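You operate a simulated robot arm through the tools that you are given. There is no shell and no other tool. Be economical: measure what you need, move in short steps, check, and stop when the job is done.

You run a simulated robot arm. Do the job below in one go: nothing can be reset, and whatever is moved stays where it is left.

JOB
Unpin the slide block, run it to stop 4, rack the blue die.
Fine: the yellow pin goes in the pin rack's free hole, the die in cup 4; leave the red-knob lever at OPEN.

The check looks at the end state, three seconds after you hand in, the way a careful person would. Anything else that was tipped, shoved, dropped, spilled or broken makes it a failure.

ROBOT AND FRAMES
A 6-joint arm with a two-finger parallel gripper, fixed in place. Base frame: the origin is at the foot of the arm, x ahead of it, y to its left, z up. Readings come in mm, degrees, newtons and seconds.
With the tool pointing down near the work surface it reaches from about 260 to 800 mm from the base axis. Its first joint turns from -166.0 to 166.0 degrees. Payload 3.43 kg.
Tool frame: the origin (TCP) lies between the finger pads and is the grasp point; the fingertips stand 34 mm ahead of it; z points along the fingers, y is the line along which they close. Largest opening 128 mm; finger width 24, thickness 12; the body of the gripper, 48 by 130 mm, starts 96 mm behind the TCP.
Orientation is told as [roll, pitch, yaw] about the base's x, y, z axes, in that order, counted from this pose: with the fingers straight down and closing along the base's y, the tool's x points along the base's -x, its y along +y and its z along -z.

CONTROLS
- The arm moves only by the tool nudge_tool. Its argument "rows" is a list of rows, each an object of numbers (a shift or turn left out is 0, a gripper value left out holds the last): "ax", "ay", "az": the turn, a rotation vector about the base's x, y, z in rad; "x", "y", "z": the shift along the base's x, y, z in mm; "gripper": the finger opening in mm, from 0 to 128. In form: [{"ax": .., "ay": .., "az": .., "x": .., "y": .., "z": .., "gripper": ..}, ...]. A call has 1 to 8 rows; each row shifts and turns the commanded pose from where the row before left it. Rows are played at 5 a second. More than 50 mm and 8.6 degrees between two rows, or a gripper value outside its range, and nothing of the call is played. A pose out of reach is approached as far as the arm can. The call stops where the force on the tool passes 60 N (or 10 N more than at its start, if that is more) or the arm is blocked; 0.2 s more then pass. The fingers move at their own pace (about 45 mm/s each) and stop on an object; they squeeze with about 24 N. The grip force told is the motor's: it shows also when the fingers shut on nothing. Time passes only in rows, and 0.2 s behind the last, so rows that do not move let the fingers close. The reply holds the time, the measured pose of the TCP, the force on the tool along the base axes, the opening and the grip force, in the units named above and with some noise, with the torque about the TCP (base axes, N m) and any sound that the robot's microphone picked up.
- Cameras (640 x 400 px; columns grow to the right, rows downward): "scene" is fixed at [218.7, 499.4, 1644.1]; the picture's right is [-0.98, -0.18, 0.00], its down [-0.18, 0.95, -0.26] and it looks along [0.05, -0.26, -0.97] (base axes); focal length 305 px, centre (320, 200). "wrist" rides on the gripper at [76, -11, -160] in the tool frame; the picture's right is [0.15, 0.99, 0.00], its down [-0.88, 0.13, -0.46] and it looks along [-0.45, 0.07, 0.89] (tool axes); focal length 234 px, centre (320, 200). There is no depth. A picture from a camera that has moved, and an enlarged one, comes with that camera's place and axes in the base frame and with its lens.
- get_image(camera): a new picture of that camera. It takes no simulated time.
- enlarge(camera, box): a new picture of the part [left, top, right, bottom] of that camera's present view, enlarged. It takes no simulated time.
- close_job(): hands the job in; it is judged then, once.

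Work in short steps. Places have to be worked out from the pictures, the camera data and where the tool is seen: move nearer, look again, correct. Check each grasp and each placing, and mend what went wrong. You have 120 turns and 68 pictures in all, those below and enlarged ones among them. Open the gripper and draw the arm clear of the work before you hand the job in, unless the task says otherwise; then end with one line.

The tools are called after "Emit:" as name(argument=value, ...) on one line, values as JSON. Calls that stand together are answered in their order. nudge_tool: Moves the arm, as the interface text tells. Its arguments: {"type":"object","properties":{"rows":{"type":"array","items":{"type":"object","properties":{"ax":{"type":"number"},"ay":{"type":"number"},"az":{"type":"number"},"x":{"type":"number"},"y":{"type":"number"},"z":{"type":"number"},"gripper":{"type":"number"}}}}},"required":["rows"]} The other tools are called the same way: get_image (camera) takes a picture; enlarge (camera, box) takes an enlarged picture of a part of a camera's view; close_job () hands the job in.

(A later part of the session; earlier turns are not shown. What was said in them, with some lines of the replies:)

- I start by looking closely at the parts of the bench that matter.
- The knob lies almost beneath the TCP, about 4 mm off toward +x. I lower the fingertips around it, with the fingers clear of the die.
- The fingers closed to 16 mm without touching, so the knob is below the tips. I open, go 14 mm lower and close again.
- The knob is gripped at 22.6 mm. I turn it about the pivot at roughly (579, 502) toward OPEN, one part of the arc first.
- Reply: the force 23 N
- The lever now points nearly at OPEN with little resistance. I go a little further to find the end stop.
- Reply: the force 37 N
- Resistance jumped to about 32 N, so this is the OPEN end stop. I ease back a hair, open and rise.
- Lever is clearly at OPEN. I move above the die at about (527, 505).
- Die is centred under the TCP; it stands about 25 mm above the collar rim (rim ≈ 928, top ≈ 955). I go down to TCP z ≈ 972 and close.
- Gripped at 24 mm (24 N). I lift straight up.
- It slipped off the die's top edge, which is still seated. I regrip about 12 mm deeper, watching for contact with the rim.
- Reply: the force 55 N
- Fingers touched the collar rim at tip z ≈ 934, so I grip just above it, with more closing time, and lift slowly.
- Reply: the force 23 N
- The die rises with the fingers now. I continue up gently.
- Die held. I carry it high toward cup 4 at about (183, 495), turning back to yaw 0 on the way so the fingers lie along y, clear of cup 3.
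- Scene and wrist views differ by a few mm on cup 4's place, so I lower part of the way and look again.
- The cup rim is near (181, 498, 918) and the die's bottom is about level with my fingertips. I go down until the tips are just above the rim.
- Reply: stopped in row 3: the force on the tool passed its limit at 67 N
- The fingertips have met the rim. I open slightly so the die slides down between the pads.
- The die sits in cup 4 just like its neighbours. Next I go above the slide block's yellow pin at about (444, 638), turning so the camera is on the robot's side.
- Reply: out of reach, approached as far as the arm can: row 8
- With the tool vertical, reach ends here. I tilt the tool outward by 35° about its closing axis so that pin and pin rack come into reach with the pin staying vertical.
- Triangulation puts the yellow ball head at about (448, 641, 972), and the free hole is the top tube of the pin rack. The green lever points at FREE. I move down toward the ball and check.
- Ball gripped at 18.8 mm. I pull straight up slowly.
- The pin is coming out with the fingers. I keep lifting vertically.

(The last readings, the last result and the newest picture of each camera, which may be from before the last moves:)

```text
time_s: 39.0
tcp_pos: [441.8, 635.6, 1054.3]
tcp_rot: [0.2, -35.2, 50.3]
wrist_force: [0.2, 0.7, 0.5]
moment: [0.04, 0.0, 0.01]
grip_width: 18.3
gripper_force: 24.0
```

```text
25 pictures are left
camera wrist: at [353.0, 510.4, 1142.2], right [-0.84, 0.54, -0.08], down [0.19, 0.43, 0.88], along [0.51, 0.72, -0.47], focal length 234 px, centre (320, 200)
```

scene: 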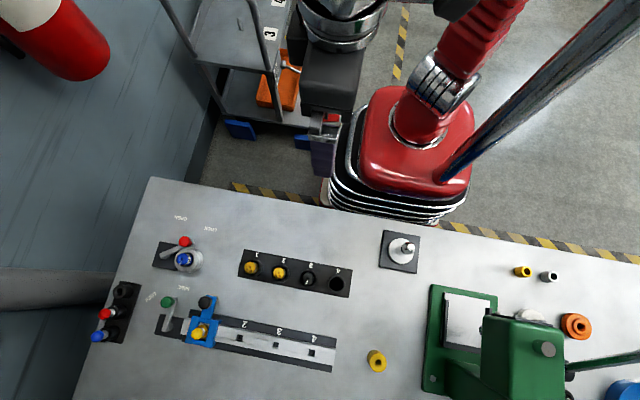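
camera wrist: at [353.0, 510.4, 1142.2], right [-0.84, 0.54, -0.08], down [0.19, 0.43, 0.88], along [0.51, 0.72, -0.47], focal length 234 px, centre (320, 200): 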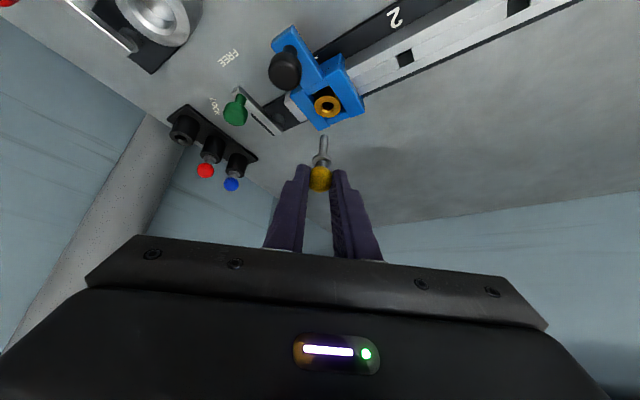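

The pin is out, hanging vertical with its tip near z 990. The free hole triangulates to about (654, 596, 938); I carry the pin toward it at height, stopping short.

Emit:
nudge_tool(rows=[{"z": 12}, {"az": -0.035, "x": 42, "y": -10}, {"az": -0.035, "x": 42, "y": -10}, {"az": -0.035, "x": 42, "y": -10}, {"az": -0.035, "x": 42, "y": -10}, {}])

Emit:
get_image(camera="wrist")

```text
time_s: 40.4
tcp_pos: [609.9, 598.8, 1065.9]
tcp_rot: [0.2, -35.1, 42.4]
wrist_force: [-0.5, 0.5, -0.8]
moment: [0.0, 0.01, 0.01]
grip_width: 17.9
gripper_force: 24.1
```

```text
24 pictures are left
camera wrist: at [504.4, 486.2, 1154.0], right [-0.76, 0.65, -0.08], down [0.25, 0.4, 0.88], along [0.6, 0.64, -0.47], focal length 234 px, centre (320, 200)
```

wrist: 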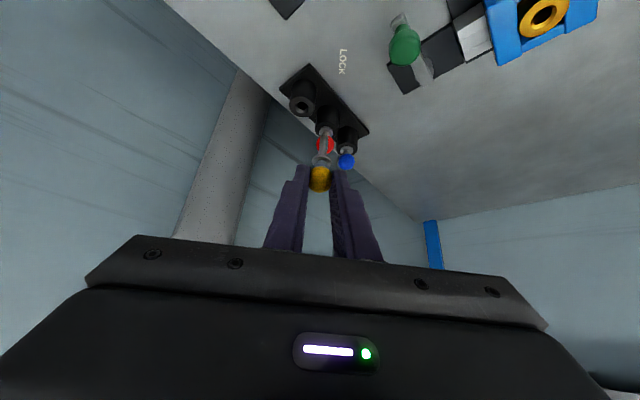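

Emit:
enlarge(camera="wrist", box=[250, 70, 400, 190])

```text
3.33 times, centred on (325, 130) of wrist
camera zoom: at [504.4, 486.2, 1154.0], right [-0.76, 0.65, -0.08], down [0.25, 0.4, 0.88], along [0.6, 0.64, -0.47], focal length 781 px, centre (303, 433)
```

zoom: 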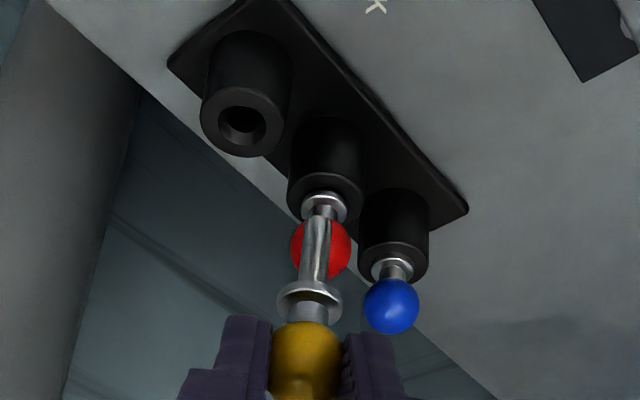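

The hole mouth is near (647, 595, 948), and the pin axis now near (617, 604). I move over it and lower to just above for a close alignment check.

Emit:
nudge_tool(rows=[{"x": 14, "y": -4.5}, {"x": 14, "y": -4.5}, {"z": -15}, {"z": -10}, {}])

Emit:
enlarge(camera="wrist", box=[260, 90, 380, 190])

Emit:
enlarge(camera="scene", box=[70, 260, 166, 340])

```text
time_s: 41.6
tcp_pos: [637.7, 587.3, 1042.4]
tcp_rot: [0.2, -35.2, 42.4]
wrist_force: [-0.7, -0.2, -1.2]
moment: [-0.03, -0.01, 0.01]
grip_width: 18.1
gripper_force: 24.5
```

```text
4.00 times, centred on (320, 140) of wrist
camera zoom: at [532.2, 475.6, 1129.7], right [-0.76, 0.65, -0.08], down [0.25, 0.4, 0.88], along [0.6, 0.64, -0.47], focal length 937 px, centre (320, 440)
```

zoom: 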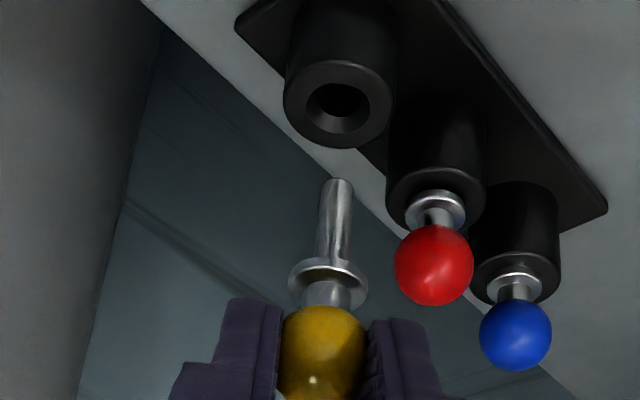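

```text
5.00 times, centred on (118, 300) of scene
camera zoom: at [218.7, 499.4, 1644.1], right [-0.98, -0.18, 0.0], down [-0.18, 0.95, -0.26], along [0.05, -0.26, -0.97], focal length 1525 px, centre (1330, -300)
```

zoom: 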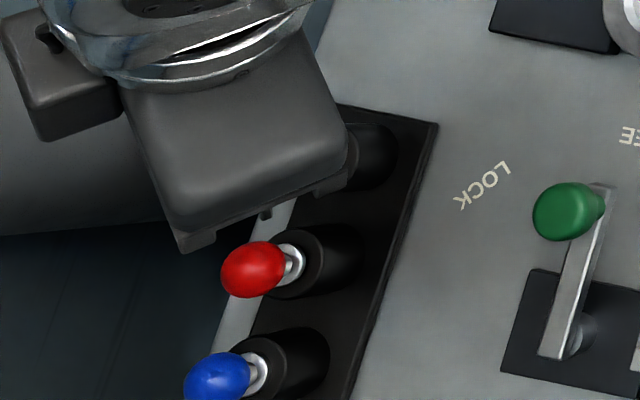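

The view is clear: the tip needs about 2 mm sideways, and depth looks close. I shift and lower until the tip is just over the mouth.

Emit:
nudge_tool(rows=[{"x": 1.4, "y": -1.2, "z": -8}, {"z": -8}, {}])

Emit:
enlarge(camera="wrist", box=[270, 100, 370, 180])

```text
time_s: 42.4
tcp_pos: [639.2, 586.8, 1025.9]
tcp_rot: [0.2, -35.1, 42.4]
wrist_force: [-0.5, -0.3, -0.7]
moment: [-0.01, 0.02, -0.01]
grip_width: 18.1
gripper_force: 24.2
```

```text
5.00 times, centred on (320, 140) of wrist
camera zoom: at [534.0, 474.7, 1113.8], right [-0.76, 0.65, -0.08], down [0.25, 0.4, 0.88], along [0.6, 0.64, -0.47], focal length 1171 px, centre (320, 500)
```

zoom: 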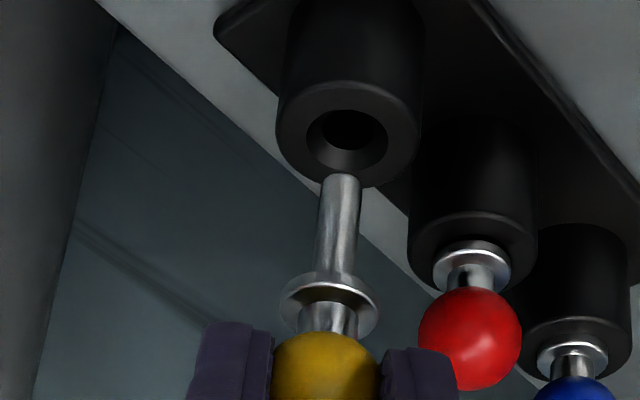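

Emit:
nudge_tool(rows=[{"z": -4}, {"z": -3}, {}])

Emit:
enlarge(camera="wrist", box=[270, 100, 370, 180])

```text
time_s: 43.2
tcp_pos: [639.1, 587.7, 1019.4]
tcp_rot: [0.1, -35.1, 42.2]
wrist_force: [-0.4, 0.5, -1.4]
moment: [0.03, 0.04, -0.02]
grip_width: 17.9
gripper_force: 24.1
```

```text
5.00 times, centred on (320, 140) of wrist
camera zoom: at [533.8, 474.9, 1106.6], right [-0.76, 0.65, -0.08], down [0.25, 0.4, 0.88], along [0.6, 0.64, -0.47], focal length 1171 px, centre (320, 500)
```

zoom: 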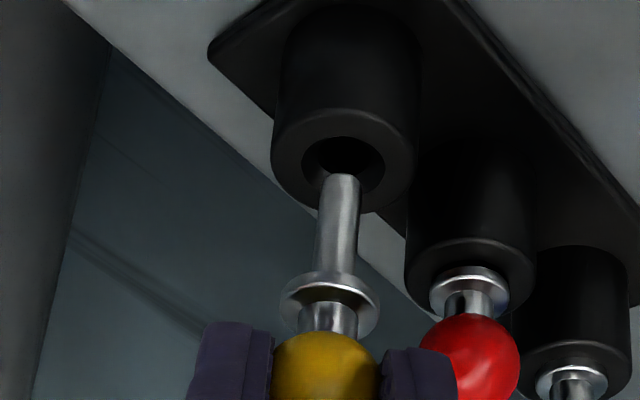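

Tip and hole are converging. I lower slowly into the mouth.

Emit:
nudge_tool(rows=[{"z": -3}, {"z": -3}, {"z": -3}, {"z": -2}])

Emit:
enlarge(camera="wrist", box=[270, 100, 370, 180])

```text
time_s: 44.2
tcp_pos: [637.9, 586.7, 1007.2]
tcp_rot: [0.2, -35.1, 42.3]
wrist_force: [-0.8, 0.6, 0.7]
moment: [0.05, 0.01, -0.02]
grip_width: 17.8
gripper_force: 24.2
```

```text
5.00 times, centred on (320, 140) of wrist
camera zoom: at [533.7, 474.7, 1095.6], right [-0.76, 0.65, -0.08], down [0.25, 0.4, 0.88], along [0.6, 0.64, -0.47], focal length 1171 px, centre (320, 500)
```

zoom: 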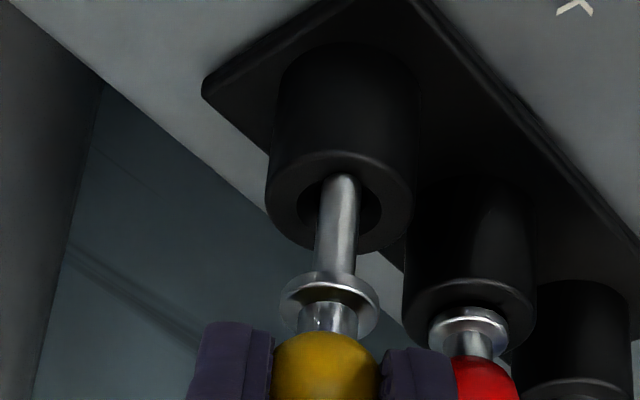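

The tip has entered the hole without resistance. I continue down.

Emit:
nudge_tool(rows=[{"z": -3}, {"z": -3}, {"z": -3}, {"z": -3}])

Emit:
enlarge(camera="wrist", box=[270, 100, 370, 180])

```text
time_s: 45.2
tcp_pos: [638.6, 585.6, 997.5]
tcp_rot: [0.3, -35.2, 42.3]
wrist_force: [2.7, -0.6, 16.7]
moment: [0.18, -0.29, -0.02]
grip_width: 18.1
gripper_force: 23.7
```

```text
5.00 times, centred on (320, 140) of wrist
camera zoom: at [533.1, 474.3, 1084.6], right [-0.76, 0.65, -0.08], down [0.25, 0.4, 0.88], along [0.61, 0.65, -0.47], focal length 1171 px, centre (320, 500)
```

zoom: 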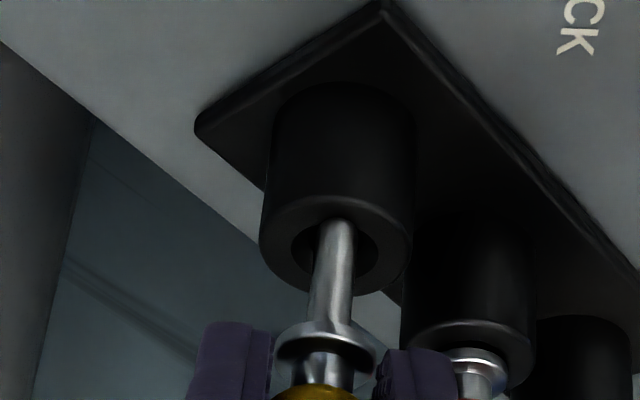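

The pin met a step at the bottom of the chamfer (17 N up, slightly pushed toward +x). I ease up, shift 1.5 mm in +x and try again.

Emit:
nudge_tool(rows=[{"z": 4}, {"x": 1.5}, {"z": -3}, {"z": -3}, {"z": -2}])

Emit:
enlarge(camera="wrist", box=[270, 100, 370, 180])

```text
time_s: 46.4
tcp_pos: [640.7, 587.7, 994.9]
tcp_rot: [0.3, -35.4, 42.3]
wrist_force: [4.0, 6.3, 13.5]
moment: [0.48, -0.36, 0.04]
grip_width: 18.3
gripper_force: 23.3
```

```text
5.00 times, centred on (320, 140) of wrist
camera zoom: at [535.2, 475.0, 1081.9], right [-0.76, 0.65, -0.08], down [0.25, 0.4, 0.88], along [0.61, 0.65, -0.46], focal length 1171 px, centre (320, 500)
```

zoom: 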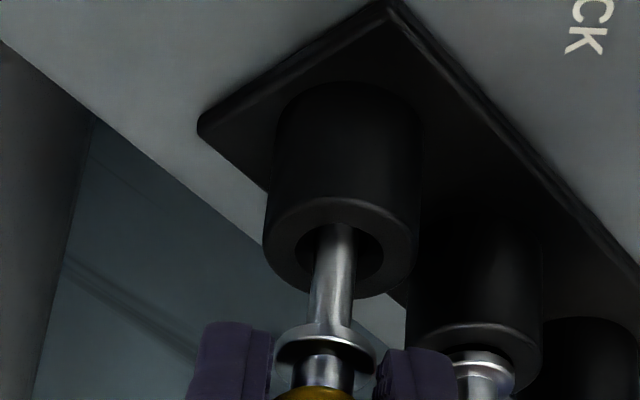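

Reaction now points outward, so I slide outward about 2 mm under light pressure to find the bore.

Emit:
nudge_tool(rows=[{"z": 2}, {"x": 0.6, "y": 0.8}, {"x": 0.6, "y": 0.8}, {"z": -2}, {"z": -2}])

```text
time_s: 47.6
tcp_pos: [641.3, 588.7, 991.8]
tcp_rot: [0.2, -35.3, 42.3]
wrist_force: [4.5, 7.3, 6.3]
moment: [0.45, -0.3, 0.02]
grip_width: 18.0
gripper_force: 23.9
```

Emit:
nudge_tool(rows=[{"x": 0.8, "y": 0.9}, {"x": 0.6, "y": 0.6}, {"z": -2}, {"z": -2}])

Emit:
enlarge(camera="wrist", box=[270, 110, 370, 190])

```text
time_s: 48.6
tcp_pos: [643.4, 589.7, 985.0]
tcp_rot: [0.2, -35.0, 42.3]
wrist_force: [-0.4, 0.4, -0.3]
moment: [-0.02, -0.03, -0.02]
grip_width: 18.0
gripper_force: 24.3
```

```text
5.00 times, centred on (320, 150) of wrist
camera zoom: at [537.5, 478.1, 1072.9], right [-0.76, 0.65, -0.08], down [0.25, 0.4, 0.88], along [0.6, 0.64, -0.47], focal length 1171 px, centre (320, 450)
```

zoom: 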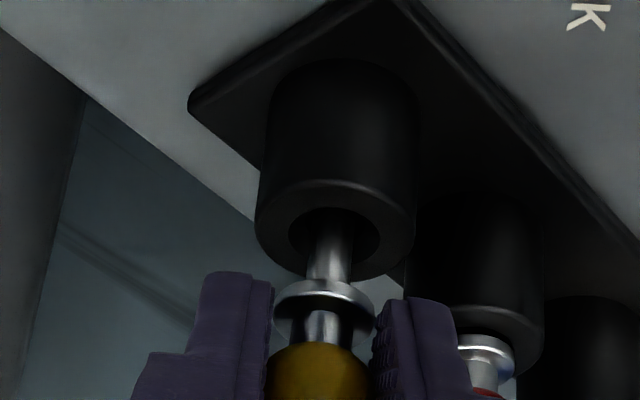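

It slipped into the bore, forces back to zero. I push on until the flange seats.

Emit:
nudge_tool(rows=[{"z": -3}, {"z": -3}, {"z": -3}, {"z": -2}])

Emit:
enlarge(camera="wrist", box=[270, 120, 370, 200])

```text
time_s: 49.6
tcp_pos: [643.7, 588.9, 975.6]
tcp_rot: [0.3, -35.2, 42.3]
wrist_force: [-0.2, -0.3, -0.2]
moment: [0.0, -0.01, 0.01]
grip_width: 18.1
gripper_force: 23.6
```

```text
5.00 times, centred on (320, 160) of wrist
camera zoom: at [537.8, 477.6, 1063.0], right [-0.76, 0.65, -0.08], down [0.25, 0.4, 0.88], along [0.6, 0.64, -0.47], focal length 1171 px, centre (320, 400)
```

zoom: 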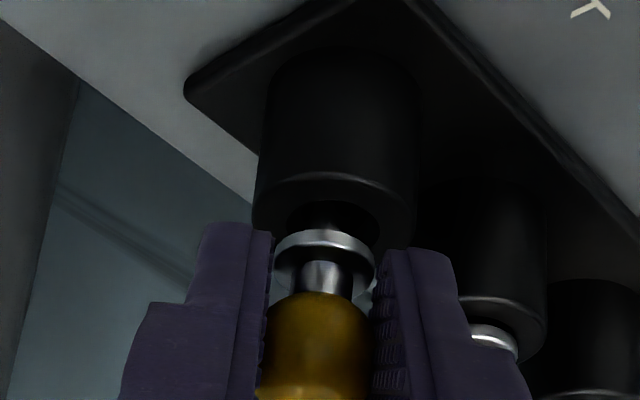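

Emit:
nudge_tool(rows=[{"z": -2}, {"z": -2}, {"z": -1.5}])

```text
time_s: 50.4
tcp_pos: [642.9, 590.0, 970.4]
tcp_rot: [0.2, -35.2, 42.3]
wrist_force: [-0.3, -1.4, 4.0]
moment: [-0.08, 0.0, -0.03]
grip_width: 18.2
gripper_force: 23.9
```

Emit:
nudge_tool(rows=[{"z": -1.5}, {"z": -1}])

Emit:
enlarge(camera="wrist", box=[270, 120, 370, 200])

```text
time_s: 51.0
tcp_pos: [643.3, 589.9, 971.1]
tcp_rot: [0.2, -35.4, 42.3]
wrist_force: [-3.8, -2.8, 17.3]
moment: [-0.12, -0.14, -0.08]
grip_width: 18.1
gripper_force: 23.7
```

```text
5.00 times, centred on (320, 160) of wrist
camera zoom: at [537.6, 477.7, 1057.5], right [-0.76, 0.65, -0.08], down [0.25, 0.4, 0.88], along [0.61, 0.65, -0.46], focal length 1171 px, centre (320, 400)
```

zoom: 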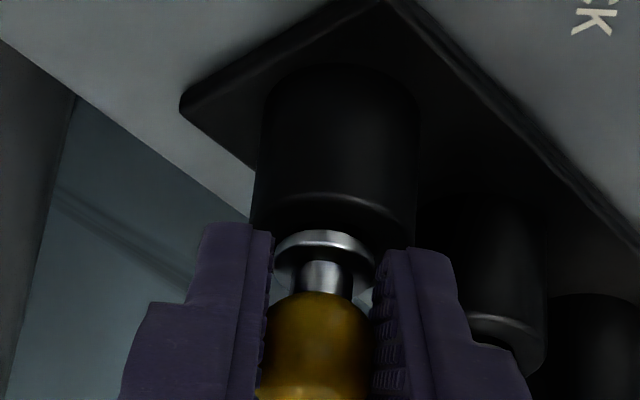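

The flange is on the mouth and resistance rises: seated. I open and draw back along the tool axis.

Emit:
nudge_tool(rows=[{"z": 1, "gripper": 36}, {}, {}, {"x": -8.5, "y": -7.8, "z": 16.4}, {"x": -17, "y": -15.5, "z": 33}, {"x": -17, "y": -15.5, "z": 33}])

Emit:
enlarge(camera="wrist", box=[240, 90, 400, 200])

```text
time_s: 52.4
tcp_pos: [601.2, 551.4, 1050.8]
tcp_rot: [0.3, -35.1, 42.2]
wrist_force: [0.3, 0.4, -0.5]
moment: [0.02, 0.0, -0.01]
grip_width: 36.0
gripper_force: 0.1
```

```text
3.64 times, centred on (320, 145) of wrist
camera zoom: at [495.5, 438.6, 1138.4], right [-0.76, 0.65, -0.08], down [0.25, 0.4, 0.88], along [0.6, 0.64, -0.47], focal length 852 px, centre (320, 400)
```

zoom: 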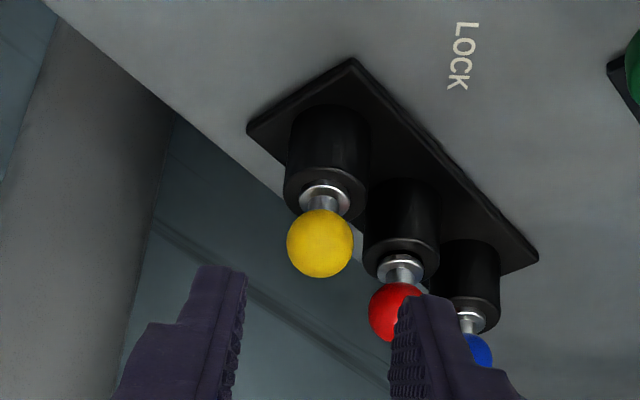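

The yellow pin sits in its hole just like the red and blue ones. Now back to a vertical tool and over to the block's black knob at about (452, 580), fingers closing along x.

Emit:
nudge_tool(rows=[{"x": -20, "y": -10, "z": 10}, {"ax": -0.0825, "ay": 0.0902, "x": -20, "y": -5, "z": 10}, {"ax": -0.0825, "ay": 0.0902, "x": -20, "z": 10}, {"ax": -0.0825, "ay": 0.0902, "x": -20}, {"ax": -0.0825, "ay": 0.0902, "x": -20}, {"ax": -0.0825, "ay": 0.0902, "x": -20}, {}])

Emit:
nudge_tool(rows=[{"az": 0.139, "x": -5, "y": 6, "gripper": 60}, {"az": 0.139, "x": -5, "y": 6}, {"az": 0.139, "x": -5, "y": 6}, {"az": 0.139, "x": -5, "y": 6, "z": -5}, {"az": 0.139, "x": -5, "y": 6, "z": -10}, {"az": 0.139, "x": -4, "y": 6, "z": -10}, {}])

Emit:
get_image(camera="wrist")

```text
time_s: 54.0
tcp_pos: [480.4, 535.1, 1082.1]
tcp_rot: [0.1, -0.1, 42.3]
wrist_force: [0.9, 0.8, 0.6]
moment: [0.03, -0.01, 0.03]
grip_width: 36.2
gripper_force: 0.1
```

```text
time_s: 55.6
tcp_pos: [451.1, 573.4, 1055.3]
tcp_rot: [0.1, -0.2, 90.2]
wrist_force: [0.3, -0.2, 0.2]
moment: [-0.03, 0.03, 0.01]
grip_width: 59.8
gripper_force: 0.3
```

```text
11 pictures are left
camera wrist: at [463.8, 497.2, 1215.2], right [-0.99, -0.15, 0.0], down [-0.13, 0.88, 0.46], along [-0.07, 0.45, -0.89], focal length 234 px, centre (320, 200)
```

wrist: 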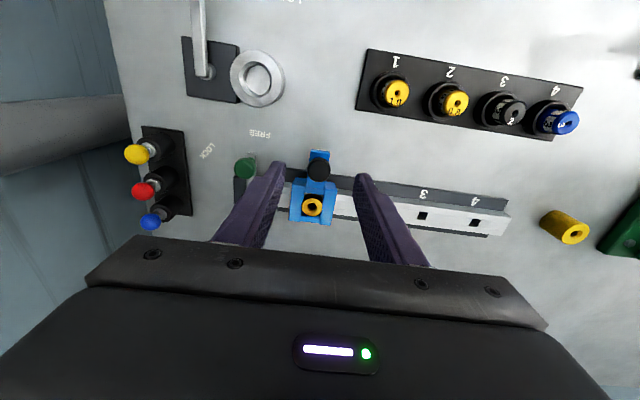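

Good view; the knob is about 9 mm further in +y. I move over it, lower with the fingers at either side along x, and close.

Emit:
nudge_tool(rows=[{"y": 8.5, "gripper": 48}, {"z": -25}, {"z": -25}, {"z": -14}, {}])

Emit:
enlarge(camera="wrist", box=[220, 110, 420, 235])

```text
time_s: 56.8
tcp_pos: [451.1, 581.8, 991.6]
tcp_rot: [0.2, 0.0, 90.1]
wrist_force: [-0.2, 0.2, 0.2]
moment: [0.01, -0.02, -0.03]
grip_width: 48.0
gripper_force: 0.0
```

```text
3.20 times, centred on (320, 172) of wrist
camera zoom: at [464.0, 505.9, 1150.9], right [-0.99, -0.15, 0.0], down [-0.13, 0.88, 0.46], along [-0.07, 0.45, -0.89], focal length 749 px, centre (320, 288)
```

zoom: 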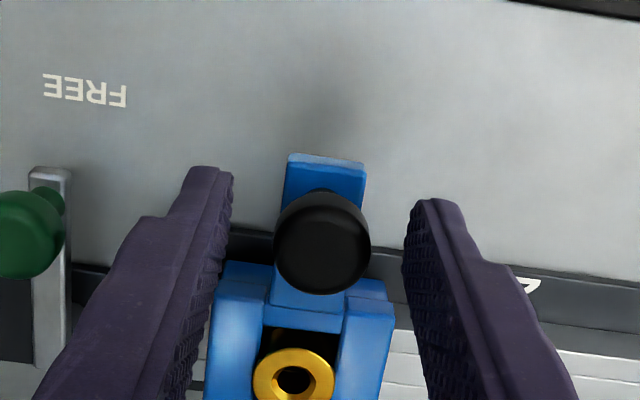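

Emit:
nudge_tool(rows=[{"gripper": 0}, {}, {}, {}, {}])

Emit:
nudge_tool(rows=[{"x": -5}, {"x": -10}])

```text
time_s: 58.0
tcp_pos: [450.6, 582.9, 990.3]
tcp_rot: [0.1, -0.1, 90.0]
wrist_force: [-10.5, -3.6, 0.0]
moment: [-0.16, 0.32, 0.05]
grip_width: 25.2
gripper_force: 44.4
```

```text
time_s: 58.6
tcp_pos: [436.1, 582.0, 990.6]
tcp_rot: [0.2, -0.2, 90.1]
wrist_force: [-0.1, 2.9, -13.4]
moment: [0.64, 0.02, 0.04]
grip_width: 25.5
gripper_force: 45.1
```

The block moves freely with the knob. I run it most of the way to stop 4.

Emit:
nudge_tool(rows=[{"x": -30}, {"x": -35}, {"x": -35}, {"x": -35}, {"x": -30}, {"x": -20}, {"x": -15}])

Emit:
get_image(camera="wrist")

```text
time_s: 60.2
tcp_pos: [234.8, 580.7, 991.0]
tcp_rot: [0.1, -0.2, 90.0]
wrist_force: [-0.7, 15.3, -23.9]
moment: [-0.12, 0.0, 0.02]
grip_width: 25.9
gripper_force: 45.1
```

```text
9 pictures are left
camera wrist: at [248.4, 505.5, 1151.6], right [-0.99, -0.15, 0.0], down [-0.13, 0.88, 0.46], along [-0.07, 0.45, -0.89], focal length 234 px, centre (320, 200)
```

wrist: 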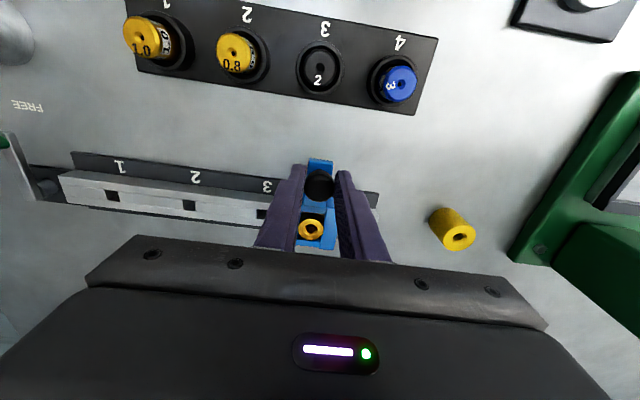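

Emit:
nudge_tool(rows=[{"x": -6, "y": 1, "z": -1}, {"x": -6, "y": 0.5}, {"x": -5}, {}])

Emit:
enlarge(camera="wrist", box=[255, 150, 385, 250])

```text
time_s: 61.2
tcp_pos: [218.6, 581.2, 990.5]
tcp_rot: [0.1, -0.1, 90.1]
wrist_force: [-1.6, -2.9, -0.4]
moment: [-1.41, 0.05, 0.04]
grip_width: 25.3
gripper_force: 44.7
```

```text
4.00 times, centred on (320, 200) of wrist
camera zoom: at [231.3, 505.7, 1151.7], right [-0.99, -0.15, 0.0], down [-0.13, 0.88, 0.46], along [-0.07, 0.45, -0.89], focal length 937 px, centre (320, 200)
```

zoom: 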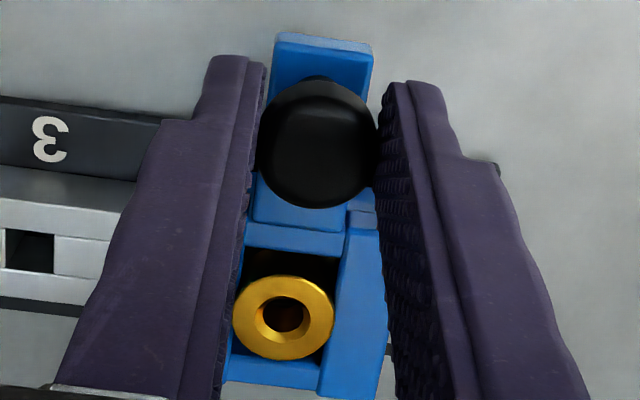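

Emit:
nudge_tool(rows=[{"x": -2}, {"x": -1.3}, {}])

Emit:
enlarge(camera="scene", box=[200, 290, 360, 390])

```text
time_s: 62.0
tcp_pos: [214.3, 580.8, 990.4]
tcp_rot: [0.0, 0.0, 90.1]
wrist_force: [-0.7, -14.6, 4.4]
moment: [-0.56, 0.08, -0.01]
grip_width: 25.5
gripper_force: 44.2
```

```text
4.00 times, centred on (280, 340) of scene
camera zoom: at [218.7, 499.4, 1644.1], right [-0.98, -0.18, 0.0], down [-0.18, 0.95, -0.26], along [0.05, -0.26, -0.97], focal length 1220 px, centre (480, -360)
```

zoom: 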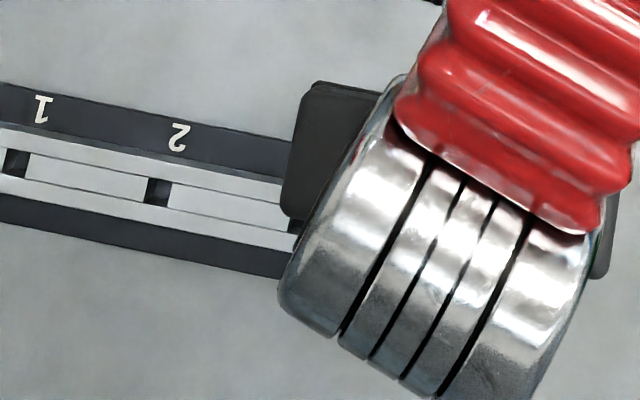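

I release the knob, lift, and move the arm aside to check the block against stop 4.

Emit:
nudge_tool(rows=[{"gripper": 46}, {}, {}, {"z": 30}, {"z": 40}, {"z": 30, "y": -40}, {"y": -50}, {"y": -50}])

Emit:
get_image(camera="wrist")

```text
time_s: 63.8
tcp_pos: [217.4, 442.2, 1089.8]
tcp_rot: [0.1, -0.1, 90.1]
wrist_force: [1.0, -0.5, -0.4]
moment: [0.02, 0.03, 0.01]
grip_width: 45.6
gripper_force: 0.1
```

```text
6 pictures are left
camera wrist: at [230.9, 366.7, 1250.7], right [-0.99, -0.15, 0.0], down [-0.13, 0.88, 0.46], along [-0.07, 0.45, -0.89], focal length 234 px, centre (320, 200)
```

wrist: 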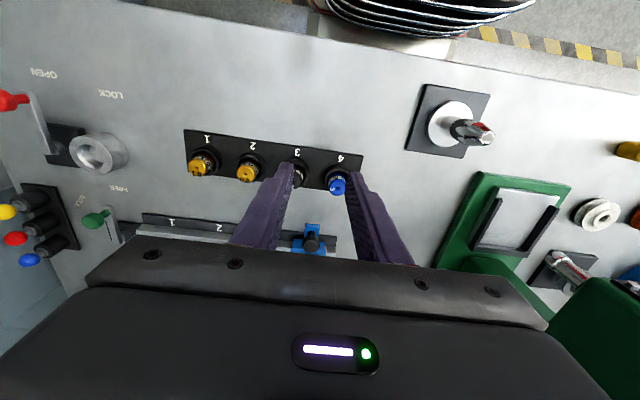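

Emit:
enlarge(camera="scene", box=[270, 300, 350, 380])

```text
5.00 times, centred on (310, 340) of scene
camera zoom: at [218.7, 499.4, 1644.1], right [-0.98, -0.18, 0.0], down [-0.18, 0.95, -0.26], along [0.05, -0.26, -0.97], focal length 1525 px, centre (370, -500)
```

zoom: 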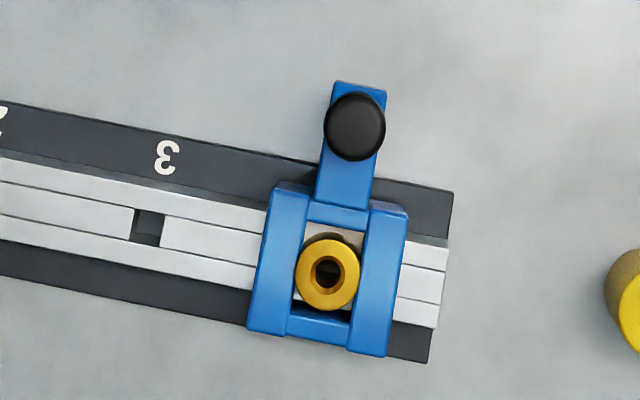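

Emit:
enlarge(camera="scene", box=[302, 344, 322, 360])

```text
16.00 times, centred on (312, 352) of scene
camera zoom: at [218.7, 499.4, 1644.1], right [-0.98, -0.18, 0.0], down [-0.18, 0.95, -0.26], along [0.05, -0.26, -0.97], focal length 4880 px, centre (448, -2232)
```

zoom: 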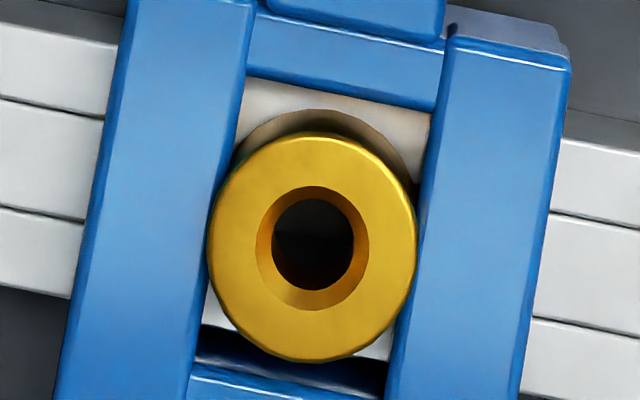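

The bore shows only the black stop hole beneath, so the block is at stop 4. I open the gripper, raise the arm clear, and take a last overall look.

Emit:
nudge_tool(rows=[{"z": 45, "gripper": 100}, {"z": 45}, {"z": 45, "y": -20}, {"z": 40, "y": -30}, {}])

Emit:
get_image(camera="scene")

Emit:
get_image(camera="wrist")

```text
time_s: 65.0
tcp_pos: [216.9, 391.0, 1265.7]
tcp_rot: [0.1, -0.1, 90.1]
wrist_force: [-0.5, 0.8, 0.4]
moment: [-0.01, 0.0, 0.02]
grip_width: 100.0
gripper_force: 0.1
```

```text
3 pictures are left
```

scene: 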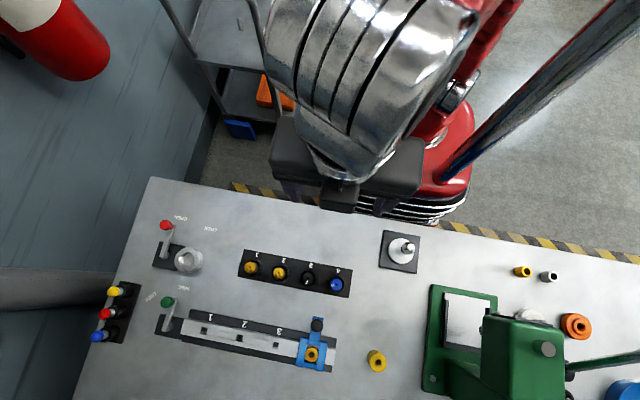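

```text
2 pictures are left
camera wrist: at [229.5, 315.0, 1425.3], right [-0.99, -0.15, 0.0], down [-0.13, 0.88, 0.46], along [-0.07, 0.45, -0.89], focal length 234 px, centre (320, 200)
```

wrist: 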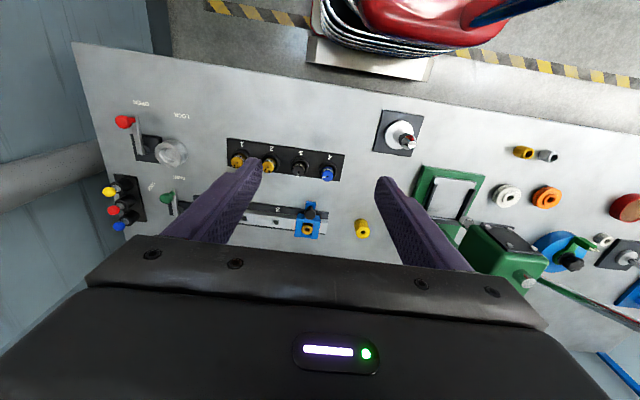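

The pin, die, block and lever are all where the job wants them, nothing else has moved, and the arm is clear. I hand in.

Emit:
close_job()

```text
The job is handed in.
```

The job is handed in: the yellow pin is in the pin rack's free hole, the slide block is at stop 4, the blue die is in cup 4, and the red-knob lever is at OPEN.
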